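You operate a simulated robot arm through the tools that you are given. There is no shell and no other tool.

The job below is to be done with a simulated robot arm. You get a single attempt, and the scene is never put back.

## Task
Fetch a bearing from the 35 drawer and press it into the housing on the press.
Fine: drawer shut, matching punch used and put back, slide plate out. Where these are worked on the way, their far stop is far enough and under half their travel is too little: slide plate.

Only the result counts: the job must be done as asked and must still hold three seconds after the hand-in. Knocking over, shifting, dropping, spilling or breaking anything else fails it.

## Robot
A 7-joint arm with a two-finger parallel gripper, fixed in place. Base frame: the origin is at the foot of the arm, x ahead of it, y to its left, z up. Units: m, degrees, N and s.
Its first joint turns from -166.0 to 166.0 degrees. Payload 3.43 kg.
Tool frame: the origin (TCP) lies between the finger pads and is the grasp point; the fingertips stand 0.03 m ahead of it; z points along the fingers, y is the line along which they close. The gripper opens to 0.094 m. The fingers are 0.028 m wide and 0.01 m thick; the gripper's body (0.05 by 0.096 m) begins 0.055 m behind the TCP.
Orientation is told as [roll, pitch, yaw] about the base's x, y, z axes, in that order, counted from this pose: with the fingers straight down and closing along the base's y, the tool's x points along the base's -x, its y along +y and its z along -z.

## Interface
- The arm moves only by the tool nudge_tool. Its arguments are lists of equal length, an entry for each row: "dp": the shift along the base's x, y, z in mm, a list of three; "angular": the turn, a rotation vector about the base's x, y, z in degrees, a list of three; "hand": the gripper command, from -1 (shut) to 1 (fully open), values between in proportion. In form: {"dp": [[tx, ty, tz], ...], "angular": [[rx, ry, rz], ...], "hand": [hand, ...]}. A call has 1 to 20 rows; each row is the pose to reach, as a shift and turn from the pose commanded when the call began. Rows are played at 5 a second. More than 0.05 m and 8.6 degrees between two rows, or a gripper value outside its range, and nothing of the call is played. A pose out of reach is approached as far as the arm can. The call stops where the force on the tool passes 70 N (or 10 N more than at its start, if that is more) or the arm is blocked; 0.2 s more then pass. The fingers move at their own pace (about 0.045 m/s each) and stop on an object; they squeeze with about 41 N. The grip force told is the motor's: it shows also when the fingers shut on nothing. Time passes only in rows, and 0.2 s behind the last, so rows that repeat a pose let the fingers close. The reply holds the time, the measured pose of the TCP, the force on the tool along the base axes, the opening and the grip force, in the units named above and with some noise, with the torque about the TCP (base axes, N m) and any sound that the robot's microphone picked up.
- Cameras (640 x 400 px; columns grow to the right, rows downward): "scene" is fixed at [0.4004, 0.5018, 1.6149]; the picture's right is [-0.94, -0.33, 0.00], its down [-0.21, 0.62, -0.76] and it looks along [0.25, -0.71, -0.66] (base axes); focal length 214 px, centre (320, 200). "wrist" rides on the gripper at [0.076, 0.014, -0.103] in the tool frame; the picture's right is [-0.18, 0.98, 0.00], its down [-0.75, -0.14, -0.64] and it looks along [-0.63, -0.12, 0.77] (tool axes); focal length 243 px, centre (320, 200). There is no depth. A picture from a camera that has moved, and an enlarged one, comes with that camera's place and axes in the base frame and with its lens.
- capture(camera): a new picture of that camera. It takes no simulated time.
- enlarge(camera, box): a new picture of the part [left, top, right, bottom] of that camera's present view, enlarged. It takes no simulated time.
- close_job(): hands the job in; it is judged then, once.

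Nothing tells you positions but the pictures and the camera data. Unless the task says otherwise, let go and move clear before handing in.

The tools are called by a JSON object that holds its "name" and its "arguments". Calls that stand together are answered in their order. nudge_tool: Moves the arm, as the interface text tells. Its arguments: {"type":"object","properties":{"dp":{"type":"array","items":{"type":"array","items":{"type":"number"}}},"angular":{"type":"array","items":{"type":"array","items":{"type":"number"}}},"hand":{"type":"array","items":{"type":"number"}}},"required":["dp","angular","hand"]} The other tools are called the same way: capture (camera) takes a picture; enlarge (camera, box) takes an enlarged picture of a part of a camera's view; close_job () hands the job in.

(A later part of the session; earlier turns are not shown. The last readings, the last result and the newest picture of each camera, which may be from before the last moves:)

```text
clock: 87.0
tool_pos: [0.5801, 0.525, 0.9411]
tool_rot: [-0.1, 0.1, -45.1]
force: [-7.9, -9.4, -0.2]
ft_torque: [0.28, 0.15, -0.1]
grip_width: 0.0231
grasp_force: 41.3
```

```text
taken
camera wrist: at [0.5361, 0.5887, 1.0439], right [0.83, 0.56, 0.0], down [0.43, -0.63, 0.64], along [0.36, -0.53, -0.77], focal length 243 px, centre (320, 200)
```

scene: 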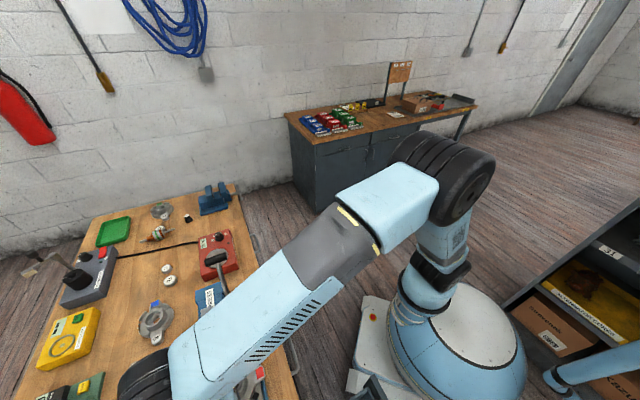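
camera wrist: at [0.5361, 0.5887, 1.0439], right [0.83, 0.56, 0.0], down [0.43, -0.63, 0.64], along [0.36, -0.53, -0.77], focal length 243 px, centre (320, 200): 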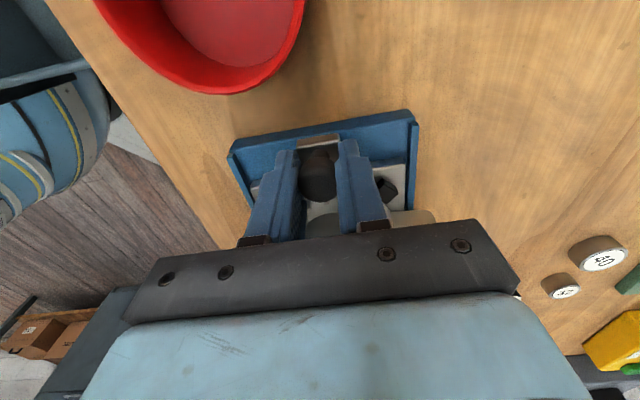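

I have the knob. I'll slide the plate slowly in toward the ram.

{"name": "nudge_tool", "arguments": {"dp": [[0.7, -2.1, 0], [2.1, -3.5, 0], [4.2, -5.6, 0], [7.1, -8.5, 0], [10.6, -12, 0], [14.1, -15.5, 0], [17.7, -19.1, 0], [21.2, -22.6, 0], [24.7, -26.1, 0], [28.3, -29.7, 0], [31.8, -33.2, 0], [35.4, -36.8, 0], [38.9, -40.3, 0], [41.5, -42.9, 0], [43, -44.4, 0]], "angular": [[0, 0, 0], [0, 0, 0], [0, 0, 0], [0, 0, 0], [0, 0, 0], [0, 0, 0], [0, 0, 0], [0, 0, 0], [0, 0, 0], [0, 0, 0], [0, 0, 0], [0, 0, 0], [0, 0, 0], [0, 0, 0], [0, 0, 0]], "hand": [-1, -1, -1, -1, -1, -1, -1, -1, -1, -1, -1, -1, -1, -1, -1]}}

{"name": "capture", "arguments": {"camera": "wrist"}}

{"name": "enlarge", "arguments": {"camera": "scene", "box": [160, 260, 320, 400]}}

```text
clock: 90.2
tool_pos: [0.6231, 0.4806, 0.9417]
tool_rot: [-0.1, 0.1, -45.1]
force: [-13.4, -11.4, 0.2]
ft_torque: [0.48, 0.36, 0.03]
grip_width: 0.0234
grasp_force: 40.7
```

```text
taken
camera wrist: at [0.5796, 0.5453, 1.0441], right [0.83, 0.56, 0.0], down [0.43, -0.63, 0.64], along [0.36, -0.53, -0.77], focal length 243 px, centre (320, 200)
```

wrist: 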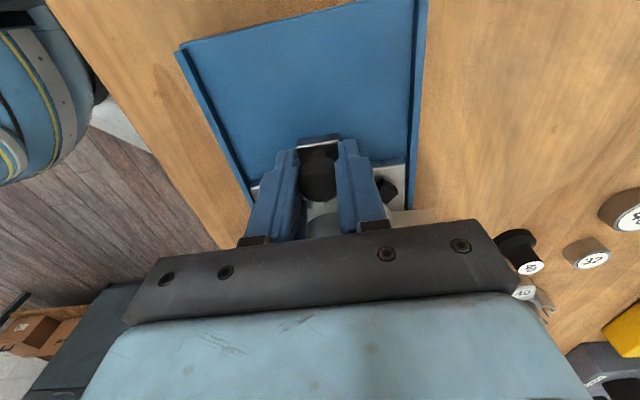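

```text
2.86 times, centred on (240, 330) of scene
camera zoom: at [0.4004, 0.5018, 1.6149], right [-0.94, -0.33, 0.0], down [-0.21, 0.62, -0.76], along [0.25, -0.71, -0.66], focal length 613 px, centre (549, -171)
```

zoom: 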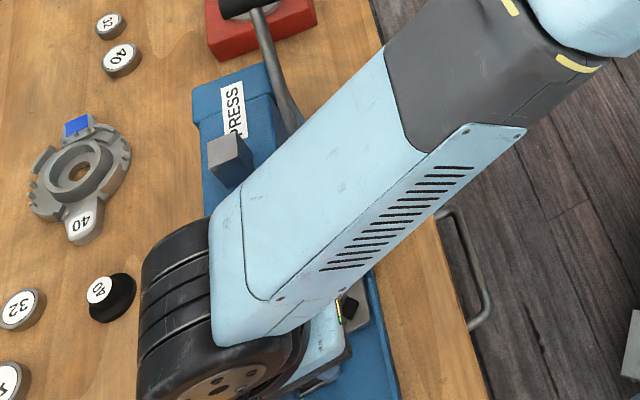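

{"name": "nudge_tool", "arguments": {"dp": [[-1, -1, 0], [0, -2, 0], [2, -4, 0], [5, -7, 0], [8.5, -10.5, 0], [12, -14, 0], [15.5, -17.5, 0], [19, -21, 0], [22, -24, 0], [24.5, -26.5, 0]], "angular": [[0, 0, 0], [0, 0, 0], [0, 0, 0], [0, 0, 0], [0, 0, 0], [0, 0, 0], [0, 0, 0], [0, 0, 0], [0, 0, 0], [0, 0, 0]], "hand": [-1, -1, -1, -1, -1, -1, -1, -1, -1, -1]}}

{"name": "capture", "arguments": {"camera": "wrist"}}

{"name": "capture", "arguments": {"camera": "scene"}}

```text
clock: 92.4
tool_pos: [0.65, 0.4544, 0.9414]
tool_rot: [0.0, 0.1, -45.1]
force: [12.0, 11.4, -0.7]
ft_torque: [-0.08, -0.07, 0.16]
grip_width: 0.0233
grasp_force: 41.2
```

```text
taken
camera wrist: at [0.6052, 0.5193, 1.0444], right [0.83, 0.56, 0.0], down [0.43, -0.63, 0.64], along [0.36, -0.53, -0.77], focal length 243 px, centre (320, 200)
```

wrist: 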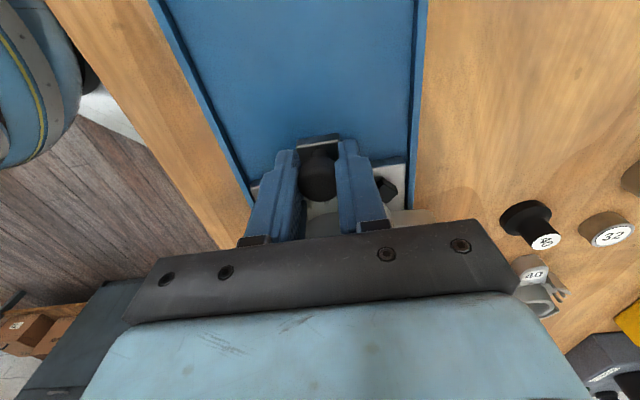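

```text
taken
```

scene: 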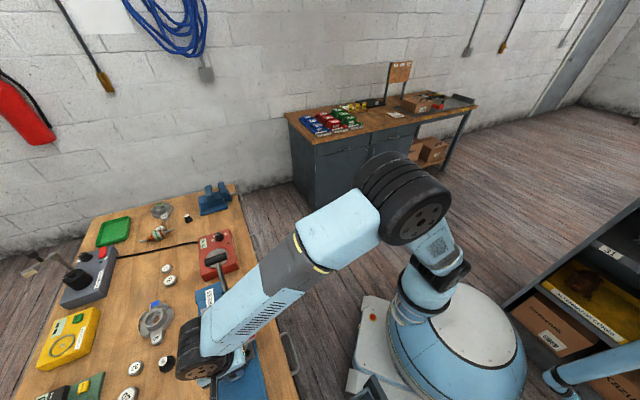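

{"name": "nudge_tool", "arguments": {"dp": [[0.5, 0.5, 0], [1.5, -0.5, 0], [3, -2, 0], [4.5, -3.5, 0], [6, -5, 0], [7.5, -6.5, 0], [9, -8, 0], [10.5, -9.5, 0], [12, -11, 0], [13.5, -12.5, 0], [15, -14, 0]], "angular": [[0, 0, 0], [0, 0, 0], [0, 0, 0], [0, 0, 0], [0, 0, 0], [0, 0, 0], [0, 0, 0], [0, 0, 0], [0, 0, 0], [0, 0, 0], [0, 0, 0]], "hand": [-1, -1, -1, -1, -1, -1, -1, -1, -1, -1, -1]}}

{"name": "capture", "arguments": {"camera": "wrist"}}

{"name": "enlarge", "arguments": {"camera": "scene", "box": [160, 240, 320, 400]}}

```text
clock: 94.8
tool_pos: [0.6619, 0.4403, 0.9423]
tool_rot: [0.0, 0.0, -45.0]
force: [-28.1, 33.0, 4.3]
ft_torque: [-3.67, -3.22, -0.07]
grip_width: 0.0234
grasp_force: 41.5
```

```text
taken
camera wrist: at [0.617, 0.5065, 1.0452], right [0.82, 0.57, 0.0], down [0.43, -0.63, 0.64], along [0.36, -0.53, -0.77], focal length 243 px, centre (320, 200)
```

wrist: 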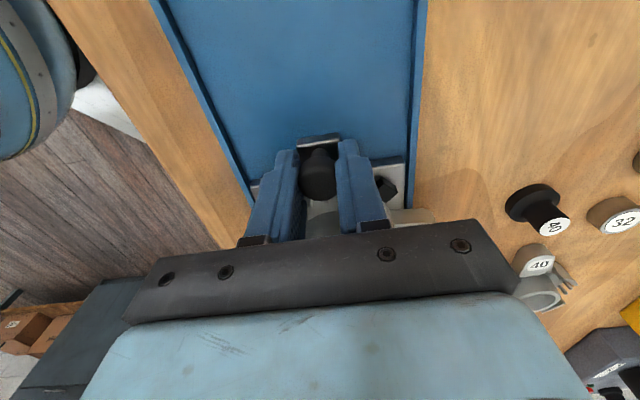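

```text
2.50 times, centred on (240, 320) of scene
camera zoom: at [0.4004, 0.5018, 1.6149], right [-0.94, -0.33, 0.0], down [-0.21, 0.62, -0.76], along [0.25, -0.71, -0.66], focal length 536 px, centre (520, -100)
```

zoom: 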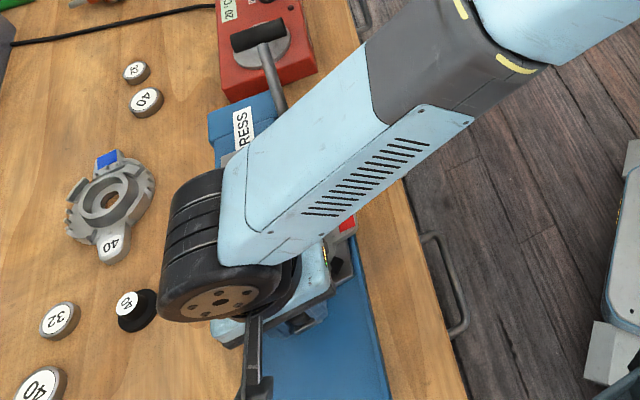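

That contact (about 43 N, acting about 0.11 m above the TCP) is the gripper body against the press head, not the plate's stop. I'll ease back 2 mm, release the knob, and push it the rest of the way from the open side with closed fingers.

{"name": "nudge_tool", "arguments": {"dp": [[-2, 2.8, 0], [-2, 2.8, 0], [-2, 2.8, 0], [-2, 2.8, 0], [-2, 2.8, 20], [-2, 2.8, 50], [-10, 10, 60], [-25, 25, 60], [-40, 40, 60], [-40, 40, 60], [-40, 40, 60]], "angular": [[0, 0, 0], [0, 0, 0], [0, 0, 0], [0, 0, 0], [0, 0, 0], [0, 0, 0], [0, 0, 0], [0, 0, 0], [0, 0, 0], [0, 0, 0], [0, 0, 0]], "hand": [-1, 0, 0, 0, 0, 0, 0, 0, -1, -1, -1]}}

{"name": "capture", "arguments": {"camera": "wrist"}}

{"name": "enlarge", "arguments": {"camera": "wrist", "box": [220, 80, 420, 240]}}

```text
clock: 97.2
tool_pos: [0.6227, 0.4807, 1.003]
tool_rot: [-0.1, 0.1, -45.1]
force: [-0.2, -0.8, -0.6]
ft_torque: [-0.01, 0.02, -0.03]
grip_width: 0.0
grasp_force: 19.9
```

```text
taken
camera wrist: at [0.5787, 0.546, 1.1052], right [0.83, 0.56, 0.0], down [0.43, -0.63, 0.64], along [0.36, -0.53, -0.77], focal length 243 px, centre (320, 200)
```

wrist: 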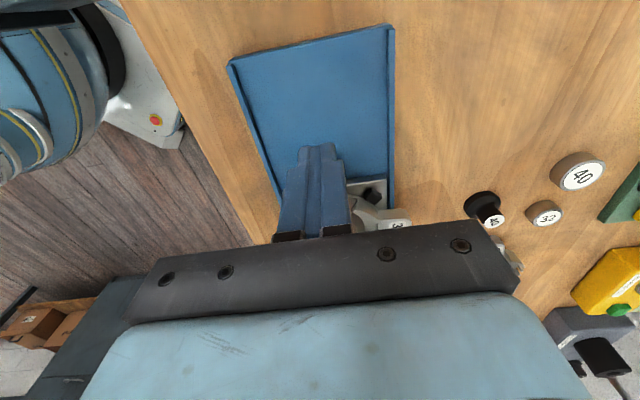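

```text
2.50 times, centred on (320, 160) of wrist
camera zoom: at [0.5787, 0.546, 1.1052], right [0.83, 0.56, 0.0], down [0.43, -0.63, 0.64], along [0.36, -0.53, -0.77], focal length 606 px, centre (320, 300)
```

zoom: 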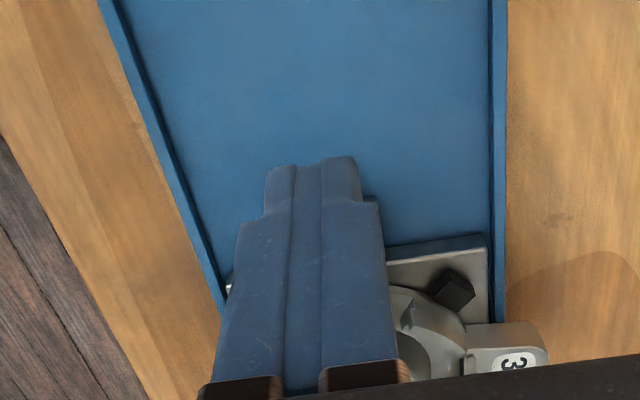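

{"name": "nudge_tool", "arguments": {"dp": [[0, 0, -30], [0, 0, -58], [7, -7, -58], [14, -14, -58], [18, -18, -58]], "angular": [[0, 0, 0], [0, 0, 0], [0, 0, 0], [0, 0, 0], [0, 0, 0]], "hand": [-1, -1, -1, -1, -1]}}

{"name": "nudge_tool", "arguments": {"dp": [[1.4, -1.4, 0], [2.8, -2.8, 0], [4.2, -4.2, 0], [5.6, -5.6, 0], [7, -7, 0], [8.4, -8.4, 0], [9.8, -9.8, 0]], "angular": [[0, 0, 0], [0, 0, 0], [0, 0, 0], [0, 0, 0], [0, 0, 0], [0, 0, 0], [0, 0, 0]], "hand": [-1, -1, -1, -1, -1, -1, -1]}}

{"name": "capture", "arguments": {"camera": "wrist"}}

```text
clock: 98.4
tool_pos: [0.6409, 0.4634, 0.9438]
tool_rot: [-0.1, 0.2, -45.1]
force: [-0.4, 0.7, -0.2]
ft_torque: [-0.01, 0.03, 0.02]
grip_width: 0.0
grasp_force: 32.7
```

```text
clock: 100.0
tool_pos: [0.6495, 0.4527, 0.9442]
tool_rot: [-0.1, 0.2, -45.1]
force: [-0.2, -0.6, -0.3]
ft_torque: [0.01, -0.02, -0.03]
grip_width: 0.0
grasp_force: 33.2
```

```text
taken
camera wrist: at [0.6068, 0.517, 1.0472], right [0.83, 0.56, 0.0], down [0.43, -0.63, 0.64], along [0.36, -0.53, -0.77], focal length 243 px, centre (320, 200)
```

wrist: 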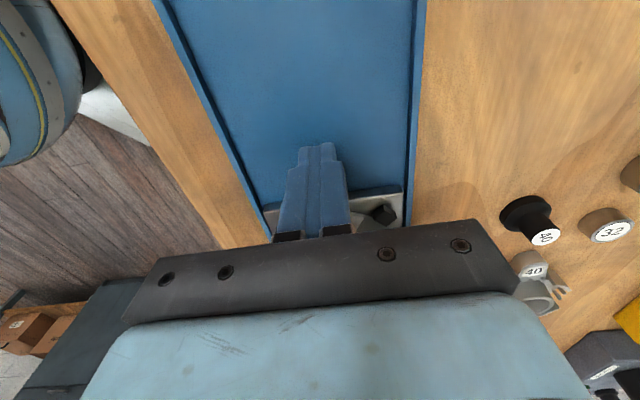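

{"name": "nudge_tool", "arguments": {"dp": [[1.4, -1.4, 0], [2.8, -2.8, 0], [4.2, -4.2, 0], [5.6, -5.6, 0], [7, -7, 0], [8, -8, 0]], "angular": [[0, 0, 0], [0, 0, 0], [0, 0, 0], [0, 0, 0], [0, 0, 0], [0, 0, 0]], "hand": [-1, -1, -1, -1, -1, -1]}}

{"name": "capture", "arguments": {"camera": "wrist"}}

```text
clock: 101.4
tool_pos: [0.6594, 0.4446, 0.9448]
tool_rot: [-0.2, 0.1, -45.1]
force: [-18.9, 22.3, 0.8]
ft_torque: [-0.05, 0.22, -0.01]
grip_width: 0.0
grasp_force: 33.1
```

```text
taken
camera wrist: at [0.6145, 0.5098, 1.0473], right [0.83, 0.56, 0.0], down [0.43, -0.63, 0.64], along [0.36, -0.53, -0.77], focal length 243 px, centre (320, 200)
```

wrist: 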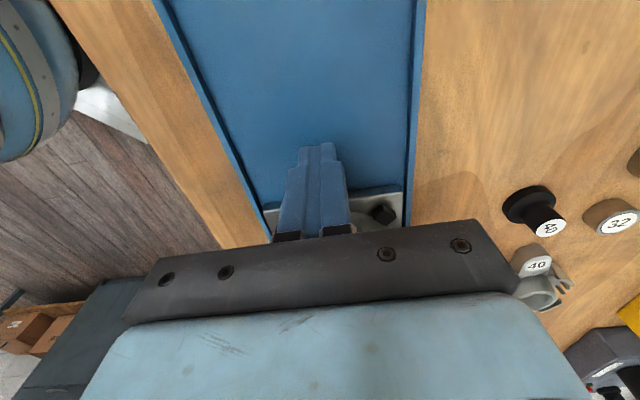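

The plate is now at its far stop (29 N at finger height with no torque). I'll retreat and look at the press and lever.

{"name": "nudge_tool", "arguments": {"dp": [[-5, 5, 0], [-12, 12, 10], [-25, 25, 40], [-40, 40, 80], [-55, 55, 120], [-70, 70, 160], [-90, 90, 190], [-115, 115, 210]], "angular": [[0, 0, 0], [0, 0, 0], [0, 0, 0], [0, 0, 0], [0, 0, 0], [0, 0, 0], [0, 0, 0], [0, 0, 0]], "hand": [-1, -1, -1, -1, -1, -1, -1, -1]}}

{"name": "capture", "arguments": {"camera": "wrist"}}

{"name": "enlarge", "arguments": {"camera": "scene", "box": [160, 230, 320, 400]}}

```text
clock: 103.2
tool_pos: [0.541, 0.5583, 1.1544]
tool_rot: [-0.1, 0.2, -45.1]
force: [-0.2, -0.8, -0.5]
ft_torque: [0.03, 0.01, -0.02]
grip_width: 0.0
grasp_force: 32.7
```

```text
taken
camera wrist: at [0.4984, 0.6242, 1.2565], right [0.83, 0.56, 0.0], down [0.43, -0.63, 0.64], along [0.36, -0.53, -0.77], focal length 243 px, centre (320, 200)
```

wrist: 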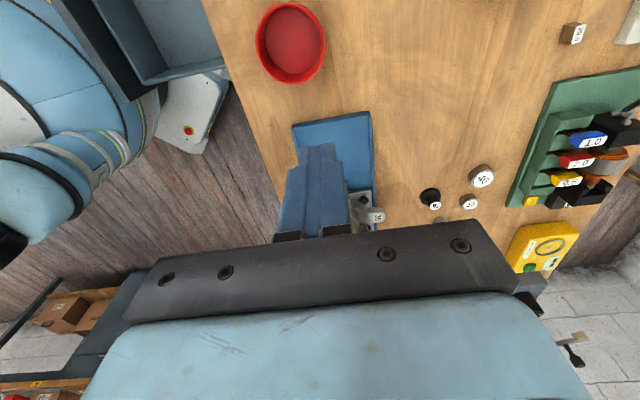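

```text
2.35 times, centred on (240, 315) of scene
camera zoom: at [0.4004, 0.5018, 1.6149], right [-0.94, -0.33, 0.0], down [-0.21, 0.62, -0.76], along [0.25, -0.71, -0.66], focal length 505 px, centre (508, -71)
```

zoom: 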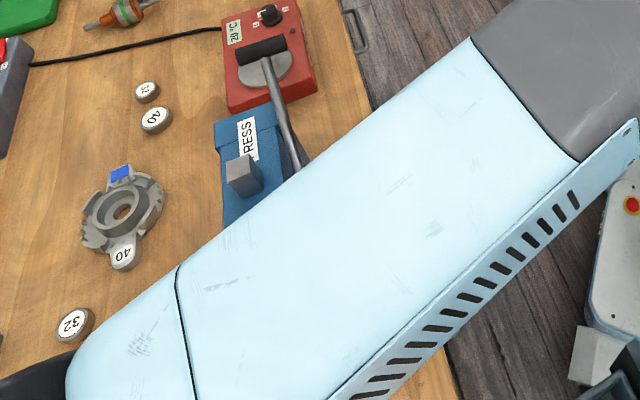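

The plate is in. Next is the lever: its cross-bar handle is at about n 0.737, t -0.319, z 1.158, and the pivot is near t -0.2, z 1.02. I'll turn the wrist to yaw 45 and go above it for a close look.

{"name": "nudge_tool", "arguments": {"dp": [[0, 0, 30], [0, 0, 60], [0, 0, 100], [10, -20, 140], [25, -45, 160], [45, -70, 170], [65, -100, 170], [85, -130, 170], [105, -160, 170], [125, -190, 170], [145, -220, 170], [165, -245, 170], [165, -245, 170]], "angular": [[0, 0, 7], [0, 0, 14], [0, 0, 21], [0, 0, 28], [0, 0, 36], [0, 0, 44], [0, 0, 52], [0, 0, 60], [0, 0, 68], [0, 0, 76], [0, 0, 84], [0, 0, 90], [0, 0, 90]], "hand": [-1, -1, -1, -1, -1, -1, 0, 0, 0, 0, 0, 0, 0]}}

{"name": "capture", "arguments": {"camera": "wrist"}}

{"name": "capture", "arguments": {"camera": "scene"}}

```text
clock: 106.0
tool_pos: [0.7097, 0.3154, 1.3244]
tool_rot: [0.0, 0.0, 44.9]
force: [-0.6, 0.2, -0.1]
ft_torque: [-0.01, 0.01, 0.0]
grip_width: 0.047
grasp_force: 0.0
```

```text
taken
camera wrist: at [0.6459, 0.2732, 1.4263], right [-0.57, 0.82, 0.0], down [0.63, 0.43, 0.64], along [0.53, 0.36, -0.77], focal length 243 px, centre (320, 200)
```

wrist: 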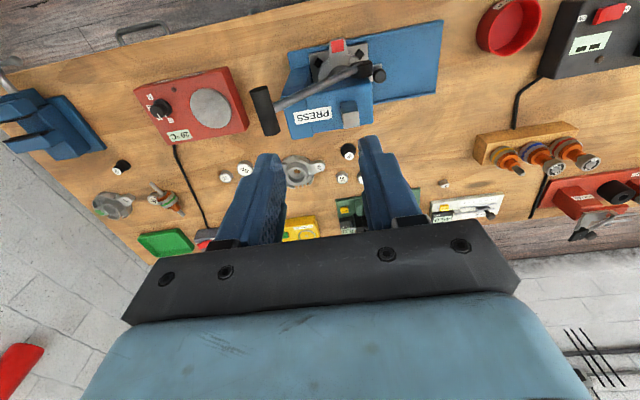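

```text
taken
```

scene: 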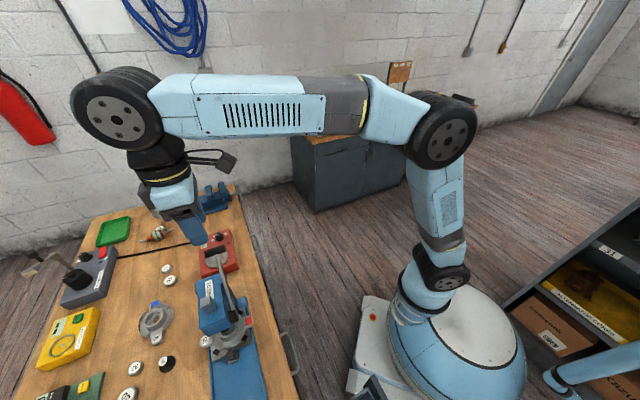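

{"name": "enlarge", "arguments": {"camera": "wrist", "box": [230, 20, 430, 150]}}

{"name": "enlarge", "arguments": {"camera": "scene", "box": [170, 230, 290, 370]}}

```text
3.08 times, centred on (330, 85) of wrist
camera zoom: at [0.6459, 0.2732, 1.4263], right [-0.57, 0.82, 0.0], down [0.63, 0.43, 0.64], along [0.53, 0.36, -0.77], focal length 746 px, centre (289, 554)
```

zoom: 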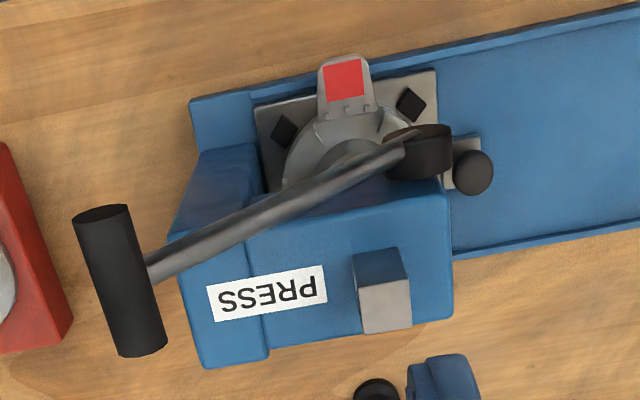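

```text
2.86 times, centred on (230, 300) of scene
camera zoom: at [0.4004, 0.5018, 1.6149], right [-0.94, -0.33, 0.0], down [-0.21, 0.62, -0.76], along [0.25, -0.71, -0.66], focal length 613 px, centre (577, -86)
```

zoom: 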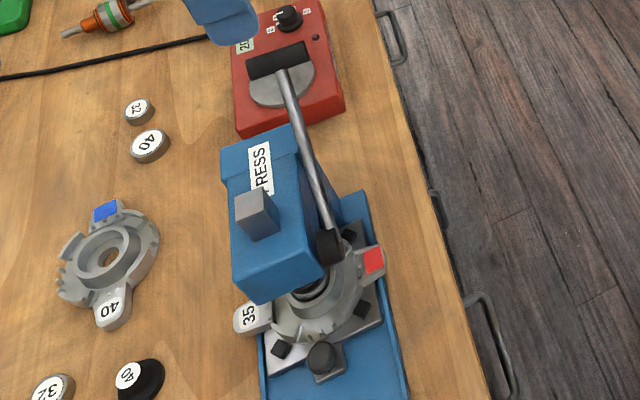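

The housing with the punch is now under the ram. Refined positions: handle centre at n 0.738, t -0.343, z 1.148, and pivot at t -0.215, z 1.038. I'll grip the handle off-centre, on the robot side of the shaft.

{"name": "nudge_tool", "arguments": {"dp": [[13, -17, -40], [27, -33, -80], [40.4, -50.1, -110], [40.4, -50.1, -124]], "angular": [[0, 0, 0], [0, 0, 0], [0, 0, 0], [0, 0, 0]], "hand": [0, 0, 0, 0]}}

{"name": "capture", "arguments": {"camera": "wrist"}}

{"name": "enlarge", "arguments": {"camera": "wrist", "box": [220, 60, 420, 240]}}

```text
clock: 107.0
tool_pos: [0.75, 0.2641, 1.2007]
tool_rot: [0.0, 0.1, 45.0]
force: [1.5, -0.4, 0.2]
ft_torque: [-0.01, -0.01, 0.0]
grip_width: 0.0472
grasp_force: 0.0
```

```text
taken
camera wrist: at [0.6866, 0.222, 1.3035], right [-0.56, 0.83, 0.0], down [0.63, 0.43, 0.64], along [0.53, 0.36, -0.77], focal length 243 px, centre (320, 200)
```

wrist: 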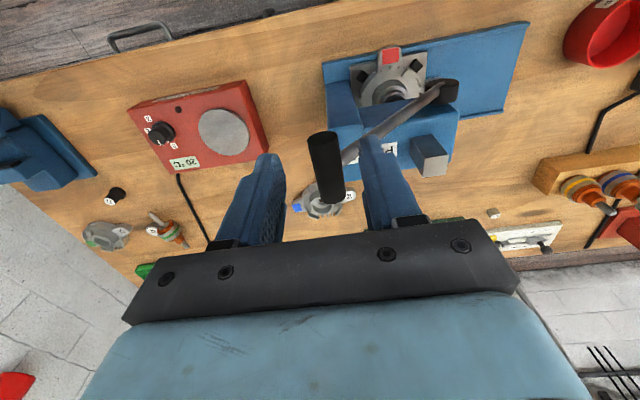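

```text
2.22 times, centred on (320, 150) of wrist
camera zoom: at [0.6866, 0.222, 1.3035], right [-0.56, 0.83, 0.0], down [0.63, 0.43, 0.64], along [0.53, 0.36, -0.77], focal length 539 px, centre (320, 311)
```

zoom: 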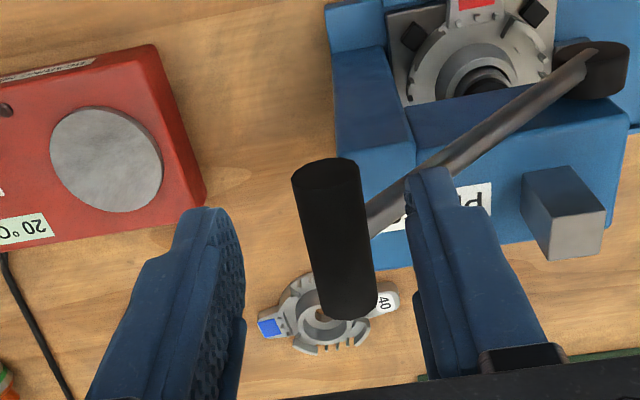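

{"name": "nudge_tool", "arguments": {"dp": [[-2.5, 0, -20], [-2.5, 0, -40], [-2.5, 0, -50]], "angular": [[0, 0, 0], [0, 0, 0], [0, 0, 0]], "hand": [0, 0, 0]}}

{"name": "capture", "arguments": {"camera": "wrist"}}

{"name": "enlarge", "arguments": {"camera": "wrist", "box": [220, 60, 420, 240]}}

```text
clock: 107.8
tool_pos: [0.7481, 0.2646, 1.1516]
tool_rot: [-0.1, 0.0, 44.9]
force: [0.1, -1.3, 2.2]
ft_torque: [-0.02, -0.04, 0.03]
grip_width: 0.0482
grasp_force: 1.6
```

```text
taken
camera wrist: at [0.6841, 0.2216, 1.2533], right [-0.56, 0.83, 0.0], down [0.63, 0.43, 0.64], along [0.53, 0.36, -0.77], focal length 243 px, centre (320, 200)
```

wrist: 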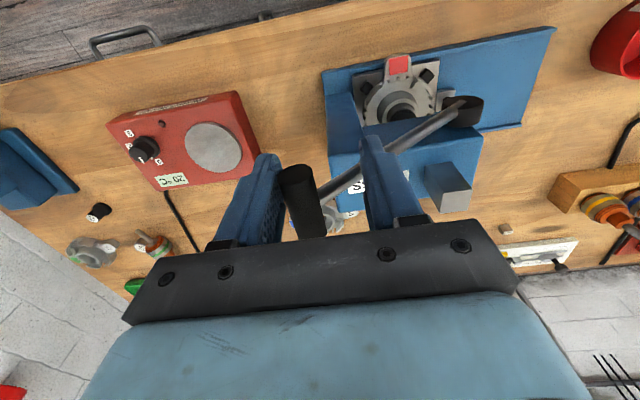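

```text
2.22 times, centred on (320, 150) of wrist
camera zoom: at [0.6841, 0.2216, 1.2533], right [-0.56, 0.83, 0.0], down [0.63, 0.43, 0.64], along [0.53, 0.36, -0.77], focal length 539 px, centre (320, 311)
```

zoom: 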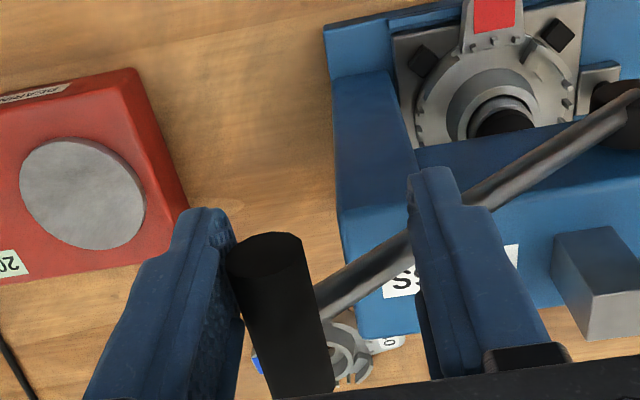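

{"name": "enlarge", "arguments": {"camera": "scene", "box": [170, 230, 290, 370]}}

```text
2.86 times, centred on (230, 300) of scene
camera zoom: at [0.4004, 0.5018, 1.6149], right [-0.94, -0.33, 0.0], down [-0.21, 0.62, -0.76], along [0.25, -0.71, -0.66], focal length 613 px, centre (577, -86)
```

zoom: 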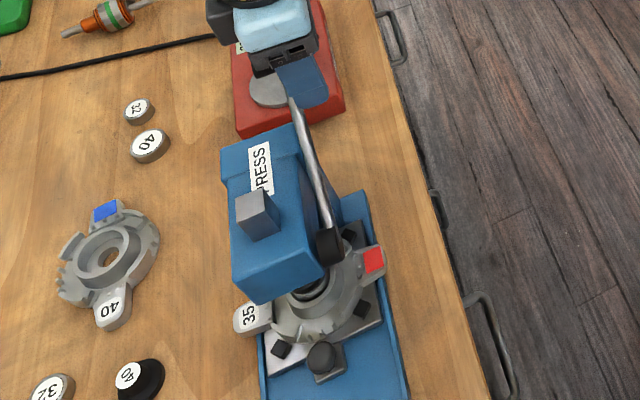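

The handle has shifted about 13 mm away and down, because a fingertip nudged the shaft, so the lever moves easily in that direction. I'll move clear of the shaft and grip the handle end to control it.

{"name": "nudge_tool", "arguments": {"dp": [[0, 0, 15], [-3.5, -3.5, 15], [2, -11, 0], [2, -11, -8], [2, -11, -8], [2, -11, -8], [2, -11, -8], [2, -11, -8]], "angular": [[0, 0, 0], [0, 0, 0], [0, 0, 0], [0, 0, 0], [0, 0, 0], [0, 0, 0], [0, 0, 0], [0, 0, 0]], "hand": [0.1, 0.1, 0.1, 0.1, -1, -1, -1, -1]}}

{"name": "capture", "arguments": {"camera": "wrist"}}

{"name": "enlarge", "arguments": {"camera": "wrist", "box": [220, 60, 420, 240]}}

```text
clock: 109.6
tool_pos: [0.7482, 0.2545, 1.1412]
tool_rot: [0.0, 0.2, 45.0]
force: [-9.8, 8.0, 0.2]
ft_torque: [-0.14, -0.06, 0.14]
grip_width: 0.0235
grasp_force: 41.1
```

```text
taken
camera wrist: at [0.684, 0.2115, 1.2444], right [-0.56, 0.83, 0.0], down [0.63, 0.43, 0.64], along [0.53, 0.36, -0.77], focal length 243 px, centre (320, 200)
```

wrist: 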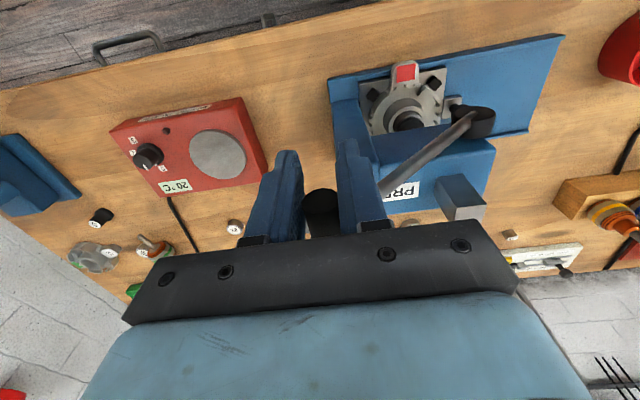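

```text
2.22 times, centred on (320, 150) of wrist
camera zoom: at [0.684, 0.2115, 1.2444], right [-0.56, 0.83, 0.0], down [0.63, 0.43, 0.64], along [0.53, 0.36, -0.77], focal length 539 px, centre (320, 311)
```

zoom: 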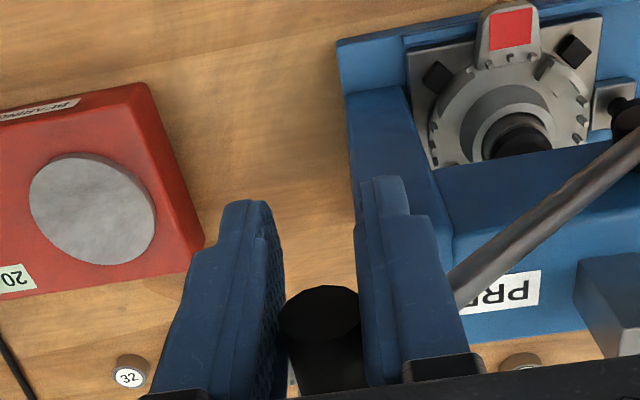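

I have the lever handle. I'll test which way it travels with a small motion, first toward the plate side along its arc.

{"name": "nudge_tool", "arguments": {"dp": [[-1.5, 1.5, 2], [-3, 3, 4], [-4.5, 4.5, 6.5]], "angular": [[0, 0, 0], [0, 0, 0], [0, 0, 0]], "hand": [-1, -1, -1]}}

```text
clock: 110.4
tool_pos: [0.744, 0.2565, 1.1489]
tool_rot: [0.0, 0.1, 45.0]
force: [-8.2, 11.9, -0.6]
ft_torque: [-0.39, -0.02, 0.19]
grip_width: 0.0237
grasp_force: 40.9
```

{"name": "nudge_tool", "arguments": {"dp": [[-2.5, 2.5, 4], [-5, 5, 7.5], [-7.5, 7.5, 11], [-10, 10, 14]], "angular": [[0, 0, 0], [0, 0, 0], [0, 0, 0], [0, 0, 0]], "hand": [-1, -1, -1, -1]}}

{"name": "capture", "arguments": {"camera": "wrist"}}

{"name": "enlarge", "arguments": {"camera": "scene", "box": [170, 230, 290, 370]}}

```text
clock: 111.4
tool_pos: [0.7345, 0.2643, 1.1618]
tool_rot: [0.1, 0.2, 44.8]
force: [6.4, -23.1, -21.9]
ft_torque: [-0.32, 0.33, -0.3]
grip_width: 0.0235
grasp_force: 40.6
```

```text
taken
camera wrist: at [0.6715, 0.2224, 1.265], right [-0.56, 0.83, 0.0], down [0.64, 0.43, 0.64], along [0.53, 0.36, -0.77], focal length 243 px, centre (320, 200)
```

wrist: 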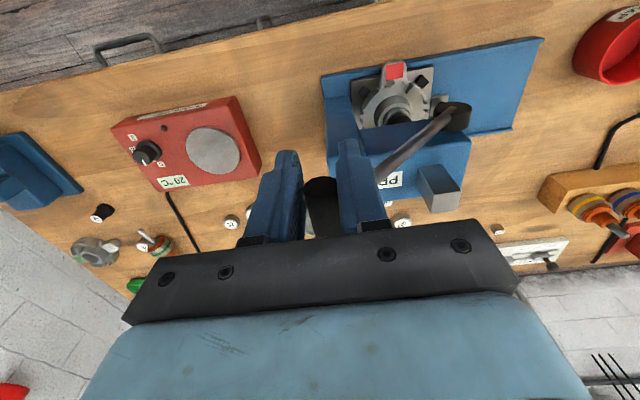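

```text
2.86 times, centred on (230, 300) of scene
camera zoom: at [0.4004, 0.5018, 1.6149], right [-0.94, -0.33, 0.0], down [-0.21, 0.62, -0.76], along [0.25, -0.71, -0.66], focal length 613 px, centre (577, -86)
```

zoom: 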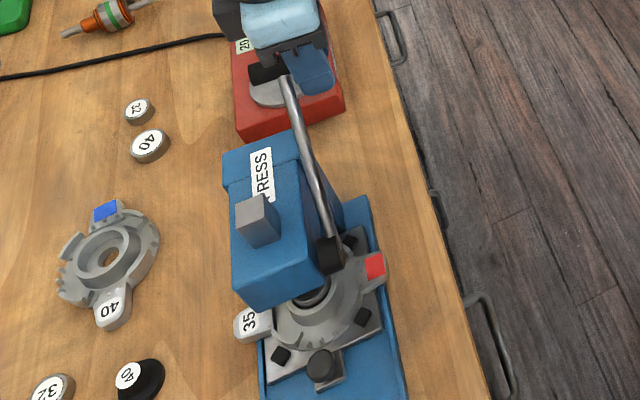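

{"name": "enlarge", "arguments": {"camera": "scene", "box": [190, 300, 300, 400]}}

{"name": "enlarge", "arguments": {"camera": "wrist", "box": [300, 30, 500, 230]}}

```text
4.00 times, centred on (245, 350) of scene
camera zoom: at [0.4004, 0.5018, 1.6149], right [-0.94, -0.33, 0.0], down [-0.21, 0.62, -0.76], along [0.25, -0.71, -0.66], focal length 858 px, centre (620, -400)
```

zoom: 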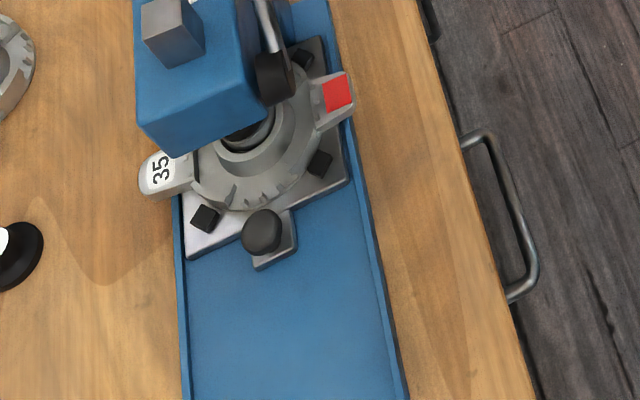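

```text
2.00 times, centred on (400, 130) of wrist
camera zoom: at [0.6715, 0.2224, 1.265], right [-0.56, 0.83, 0.0], down [0.64, 0.43, 0.64], along [0.53, 0.36, -0.77], focal length 485 px, centre (160, 340)
```

zoom: 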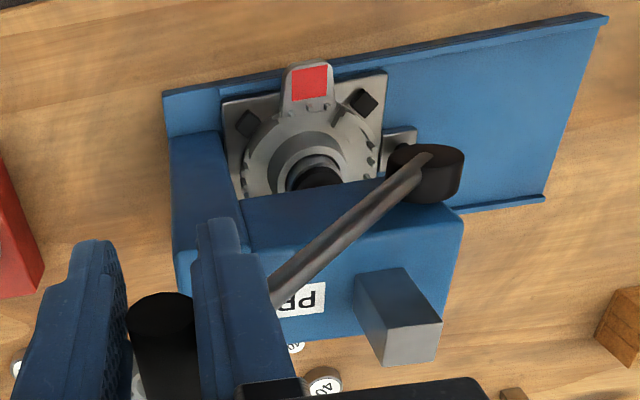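

The lever is at its stop in this direction, so pressing is the other way, out and down. I also notice the whole press slides a little under about 30–40 N, so I'll keep horizontal forces low. I'll follow the arc downward in small steps.

{"name": "nudge_tool", "arguments": {"dp": [[5, -6, -8], [10, -11.5, -16], [14.5, -16, -25]], "angular": [[0, 0, 0], [0, 0, 0], [0, 0, 0]], "hand": [-1, -1, -1]}}

{"name": "enlarge", "arguments": {"camera": "scene", "box": [170, 230, 290, 370]}}

{"name": "enlarge", "arguments": {"camera": "wrist", "box": [260, 30, 500, 240]}}

```text
clock: 112.2
tool_pos: [0.7477, 0.2514, 1.1394]
tool_rot: [-0.1, -0.1, 44.8]
force: [1.6, -5.3, 5.1]
ft_torque: [0.05, 0.22, -0.04]
grip_width: 0.0238
grasp_force: 40.8
```

```text
2.86 times, centred on (230, 300) of scene
camera zoom: at [0.4004, 0.5018, 1.6149], right [-0.94, -0.33, 0.0], down [-0.21, 0.62, -0.76], along [0.25, -0.71, -0.66], focal length 613 px, centre (577, -86)
```

zoom: 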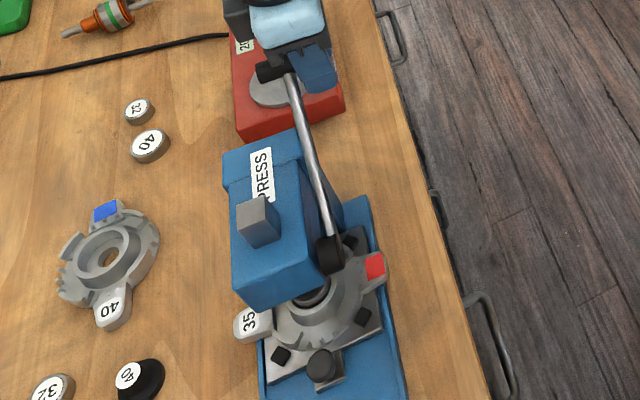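

```text
1.90 times, centred on (380, 135) of wrist
camera zoom: at [0.6848, 0.2089, 1.2412], right [-0.56, 0.83, 0.0], down [0.63, 0.43, 0.64], along [0.53, 0.36, -0.77], focal length 462 px, centre (206, 324)
```

zoom: 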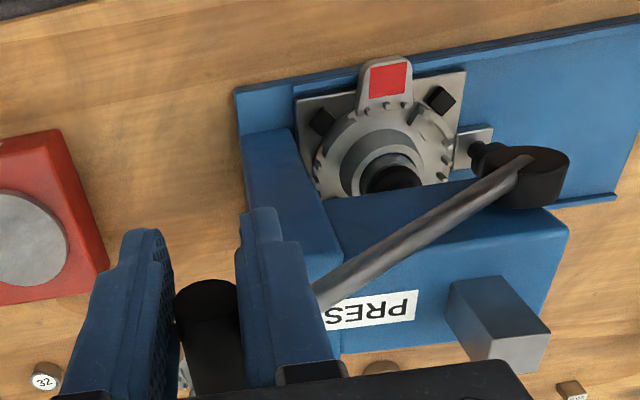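

{"name": "nudge_tool", "arguments": {"dp": [[3.8, -3.8, -9], [7.3, -7.3, -18], [10.4, -10.4, -26.5]], "angular": [[0, 0, 0], [0, 0, 0], [0, 0, 0]], "hand": [-1, -1, -1]}}

{"name": "enlarge", "arguments": {"camera": "scene", "box": [170, 230, 290, 370]}}

```text
clock: 113.0
tool_pos: [0.7595, 0.2408, 1.1122]
tool_rot: [-0.2, 0.0, 45.0]
force: [12.3, -4.1, 9.2]
ft_torque: [0.19, -0.1, -0.13]
grip_width: 0.0236
grasp_force: 40.8
```

```text
2.86 times, centred on (230, 300) of scene
camera zoom: at [0.4004, 0.5018, 1.6149], right [-0.94, -0.33, 0.0], down [-0.21, 0.62, -0.76], along [0.25, -0.71, -0.66], focal length 613 px, centre (577, -86)
```

zoom: 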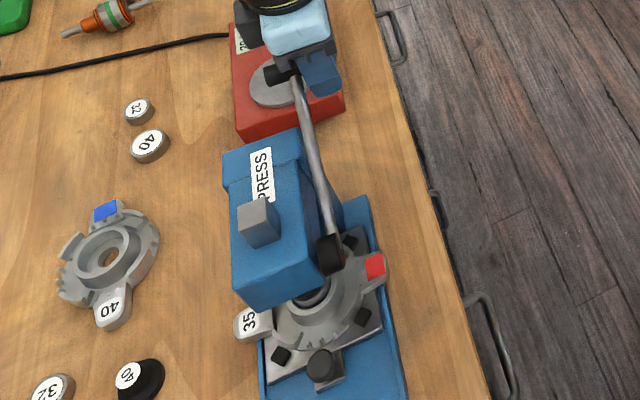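

{"name": "nudge_tool", "arguments": {"dp": [[3, -3, -9.5], [5.7, -5.7, -19], [8, -8, -28.7]], "angular": [[0, 0, 0], [0, 0, 0], [0, 0, 0]], "hand": [-1, -1, -1]}}

{"name": "enlarge", "arguments": {"camera": "scene", "box": [170, 230, 290, 370]}}

```text
clock: 113.8
tool_pos: [0.7668, 0.2332, 1.0823]
tool_rot: [0.0, 0.2, 44.9]
force: [8.4, -1.6, 6.7]
ft_torque: [0.05, -0.04, -0.12]
grip_width: 0.0238
grasp_force: 40.7
```

```text
2.86 times, centred on (230, 300) of scene
camera zoom: at [0.4004, 0.5018, 1.6149], right [-0.94, -0.33, 0.0], down [-0.21, 0.62, -0.76], along [0.25, -0.71, -0.66], focal length 613 px, centre (577, -86)
```

zoom: 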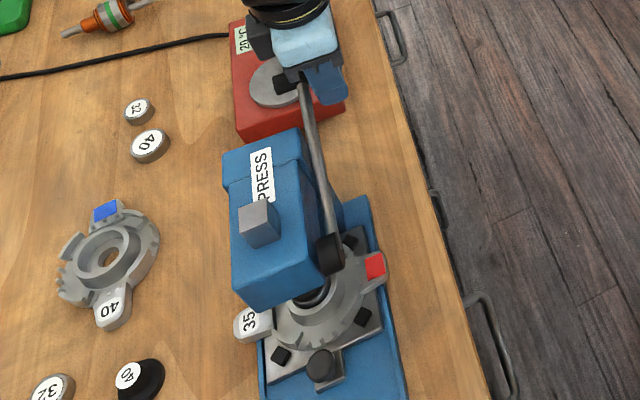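

The ram is lowering with the lever, so the direction is confirmed. Continuing along the arc.

{"name": "nudge_tool", "arguments": {"dp": [[1.6, -1.6, -10], [3, -3, -20], [4.1, -4.1, -30]], "angular": [[0, 0, 0], [0, 0, 0], [0, 0, 0]], "hand": [-1, -1, -1]}}

{"name": "enlarge", "arguments": {"camera": "scene", "box": [170, 230, 290, 370]}}

```text
clock: 114.6
tool_pos: [0.7697, 0.2289, 1.0519]
tool_rot: [0.0, 0.2, 45.1]
force: [-0.9, 1.0, 5.0]
ft_torque: [-0.01, 0.12, -0.02]
grip_width: 0.0236
grasp_force: 40.9
```

```text
2.86 times, centred on (230, 300) of scene
camera zoom: at [0.4004, 0.5018, 1.6149], right [-0.94, -0.33, 0.0], down [-0.21, 0.62, -0.76], along [0.25, -0.71, -0.66], focal length 613 px, centre (577, -86)
```

zoom: 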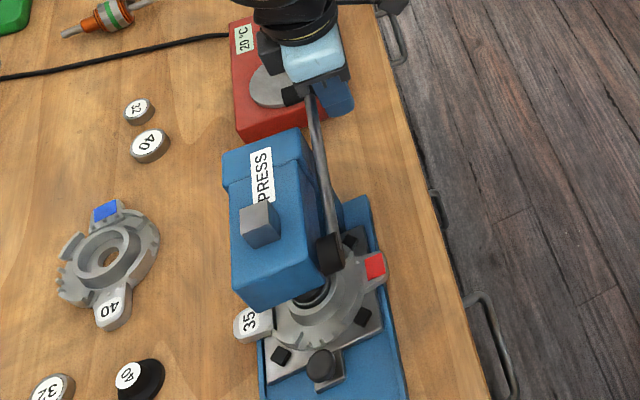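

{"name": "nudge_tool", "arguments": {"dp": [[0.9, -0.9, -10], [1.6, -1.6, -20], [1.9, -1.9, -31]], "angular": [[0, 0, 0], [0, 0, 0], [0, 0, 0]], "hand": [-1, -1, -1]}}

{"name": "enlarge", "arguments": {"camera": "scene", "box": [170, 230, 290, 370]}}

{"name": "enlarge", "arguments": {"camera": "wrist", "box": [260, 30, 560, 240]}}

```text
clock: 115.4
tool_pos: [0.7708, 0.2286, 1.0208]
tool_rot: [0.0, 0.1, 45.1]
force: [-23.3, 15.5, 7.7]
ft_torque: [-0.28, 0.23, 0.33]
grip_width: 0.0237
grasp_force: 41.1
```

```text
2.86 times, centred on (230, 300) of scene
camera zoom: at [0.4004, 0.5018, 1.6149], right [-0.94, -0.33, 0.0], down [-0.21, 0.62, -0.76], along [0.25, -0.71, -0.66], focal length 613 px, centre (577, -86)
```

zoom: 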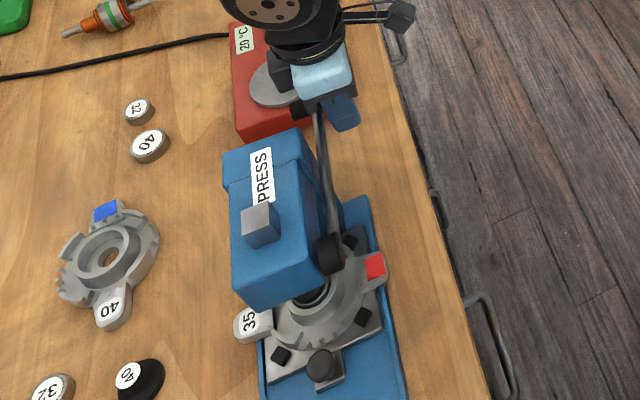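

```text
1.90 times, centred on (410, 135) of wrist
camera zoom: at [0.7068, 0.1865, 1.1237], right [-0.57, 0.82, 0.0], down [0.63, 0.43, 0.64], along [0.53, 0.36, -0.77], focal length 462 px, centre (149, 324)
```

zoom: 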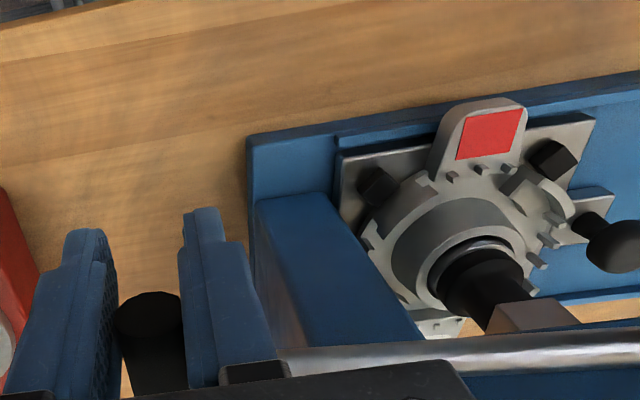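

{"name": "nudge_tool", "arguments": {"dp": [[-2.5, 2.5, -3], [-4, 4, -10], [-5.5, 5.5, -19], [-7.3, 7.3, -27]], "angular": [[0, 0, 0], [0, 0, 0], [0, 0, 0], [0, 0, 0]], "hand": [-1, -1, -1, -1]}}

{"name": "enlarge", "arguments": {"camera": "wrist", "box": [260, 30, 560, 240]}}

{"name": "enlarge", "arguments": {"camera": "scene", "box": [170, 230, 290, 370]}}

```text
clock: 116.4
tool_pos: [0.7669, 0.2313, 0.9949]
tool_rot: [-0.2, -0.2, 44.8]
force: [18.8, -3.4, 2.2]
ft_torque: [0.33, 0.03, -0.2]
grip_width: 0.0237
grasp_force: 40.9
```

```text
1.90 times, centred on (410, 135) of wrist
camera zoom: at [0.7034, 0.19, 1.0962], right [-0.56, 0.83, 0.0], down [0.63, 0.43, 0.64], along [0.53, 0.36, -0.77], focal length 462 px, centre (149, 324)
```

zoom: 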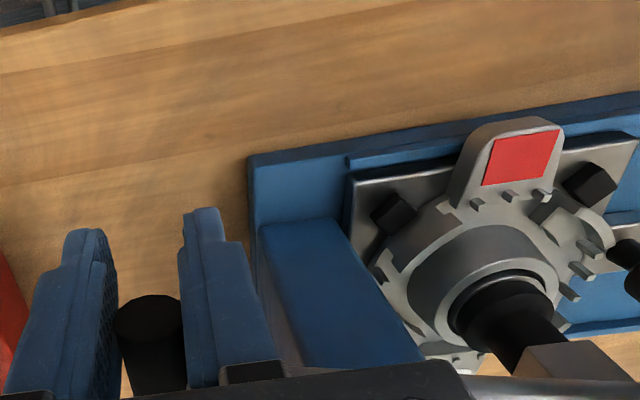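

```text
2.86 times, centred on (230, 300) of scene
camera zoom: at [0.4004, 0.5018, 1.6149], right [-0.94, -0.33, 0.0], down [-0.21, 0.62, -0.76], along [0.25, -0.71, -0.66], focal length 613 px, centre (577, -86)
```

zoom: 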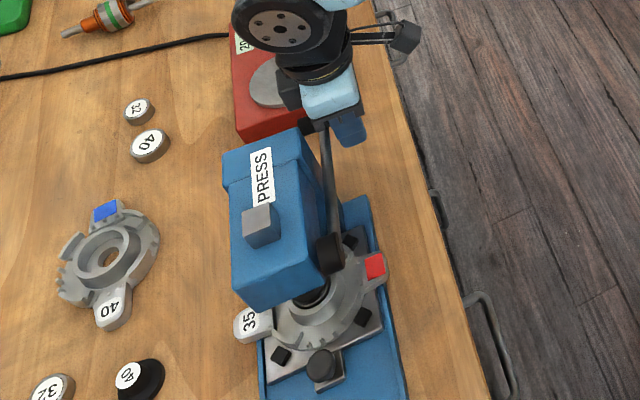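

{"name": "enlarge", "arguments": {"camera": "wrist", "box": [450, 110, 610, 240]}}

{"name": "enlarge", "arguments": {"camera": "scene", "box": [210, 300, 260, 345]}}

```text
3.08 times, centred on (530, 175) of wrist
camera zoom: at [0.7034, 0.19, 1.0962], right [-0.56, 0.83, 0.0], down [0.63, 0.43, 0.64], along [0.53, 0.36, -0.77], focal length 746 px, centre (-326, 277)
```

zoom: 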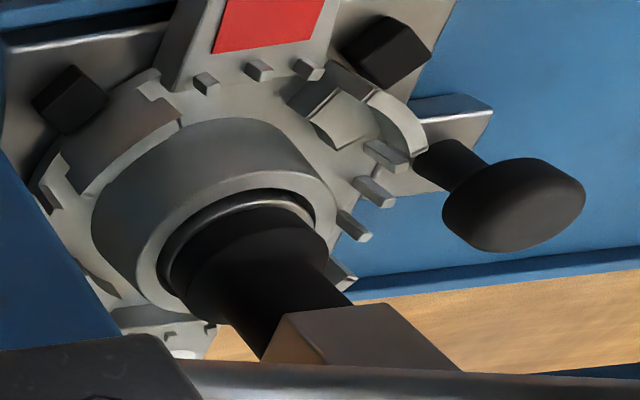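

```text
8.89 times, centred on (235, 322) of scene
camera zoom: at [0.4004, 0.5018, 1.6149], right [-0.94, -0.33, 0.0], down [-0.21, 0.62, -0.76], along [0.25, -0.71, -0.66], focal length 1906 px, centre (1076, -889)
```

zoom: 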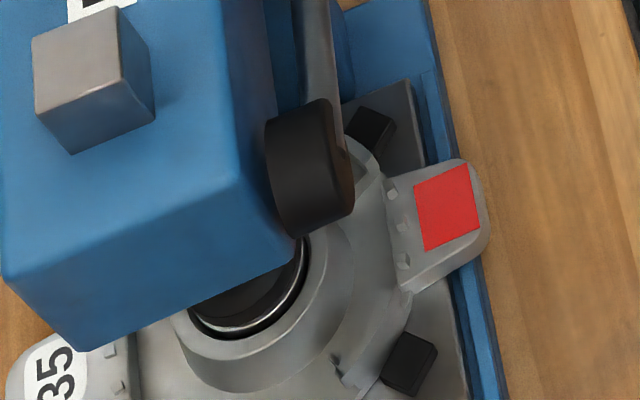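

The ram is on the punch and the bearing is going in. I'll keep following the arc until the force rises.

{"name": "nudge_tool", "arguments": {"dp": [[-0.5, 0.5, -6], [-0.8, 0.8, -13], [-1.4, 1.4, -21], [-2.1, 2.1, -30]], "angular": [[0, 0, 0], [0, 0, 0], [0, 0, 0], [0, 0, 0]], "hand": [-1, -1, -1, -1]}}

{"name": "capture", "arguments": {"camera": "wrist"}}

{"name": "enlarge", "arguments": {"camera": "scene", "box": [170, 230, 290, 370]}}

```text
clock: 117.4
tool_pos: [0.7615, 0.2386, 0.9645]
tool_rot: [0.0, 0.1, 45.2]
force: [-4.0, 11.0, 11.9]
ft_torque: [-0.57, 0.54, 0.11]
grip_width: 0.0238
grasp_force: 40.7
```

```text
taken
camera wrist: at [0.6976, 0.1958, 1.0673], right [-0.57, 0.82, 0.0], down [0.63, 0.43, 0.64], along [0.53, 0.36, -0.77], focal length 243 px, centre (320, 200)
```

wrist: 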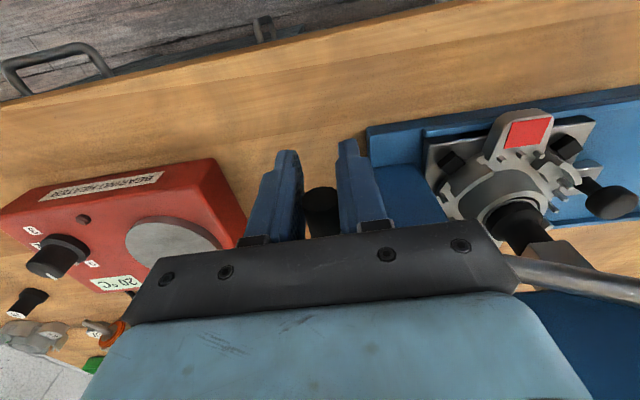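

```text
2.86 times, centred on (230, 300) of scene
camera zoom: at [0.4004, 0.5018, 1.6149], right [-0.94, -0.33, 0.0], down [-0.21, 0.62, -0.76], along [0.25, -0.71, -0.66], focal length 613 px, centre (577, -86)
```

zoom: 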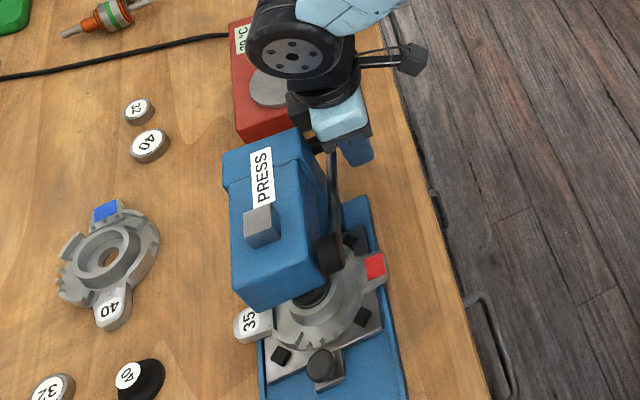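

{"name": "nudge_tool", "arguments": {"dp": [[-2, 2, -6], [-4.5, 4.5, -13], [-7.5, 7.5, -21], [-10.5, 10.5, -28.7]], "angular": [[0, 0, 0], [0, 0, 0], [0, 0, 0], [0, 0, 0]], "hand": [-1, -1, -1, -1]}}

{"name": "capture", "arguments": {"camera": "wrist"}}

{"name": "enlarge", "arguments": {"camera": "wrist", "box": [400, 90, 640, 290]}}

```text
clock: 118.5
tool_pos: [0.7582, 0.24, 0.9418]
tool_rot: [-0.5, -0.3, 44.1]
force: [-2.6, -14.1, 11.9]
ft_torque: [1.85, 0.27, 0.15]
grip_width: 0.0239
grasp_force: 40.6
stopped in row 4: the force on the tool passed its limit at 77 N (the readings are from after the stop); the commanded pose is now the measured one
```

```text
taken
camera wrist: at [0.6928, 0.1977, 1.0431], right [-0.55, 0.83, -0.01], down [0.63, 0.43, 0.65], along [0.54, 0.35, -0.76], focal length 243 px, centre (320, 200)
```

wrist: 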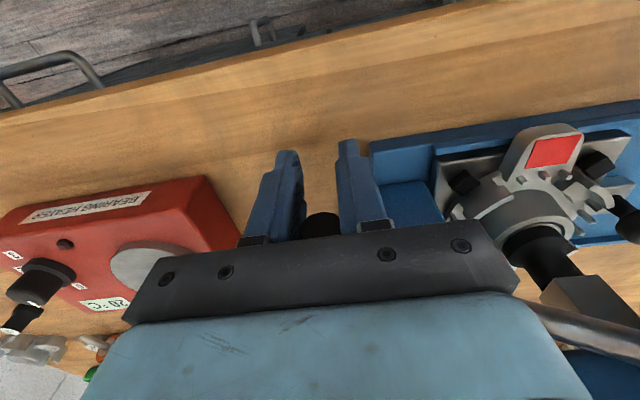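

```text
2.00 times, centred on (520, 190) of wrist
camera zoom: at [0.6928, 0.1977, 1.0431], right [-0.55, 0.83, -0.01], down [0.63, 0.43, 0.65], along [0.54, 0.35, -0.76], focal length 485 px, centre (-80, 220)
```

zoom: 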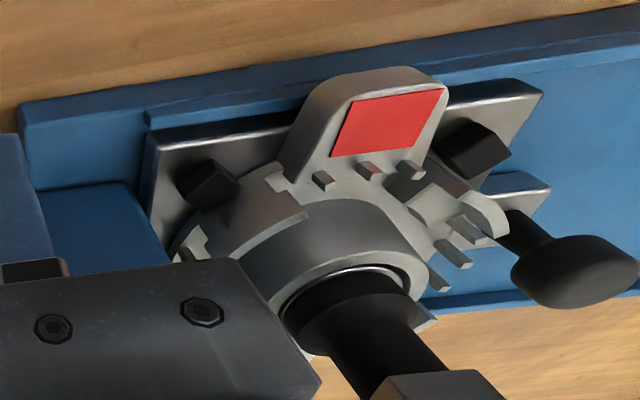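

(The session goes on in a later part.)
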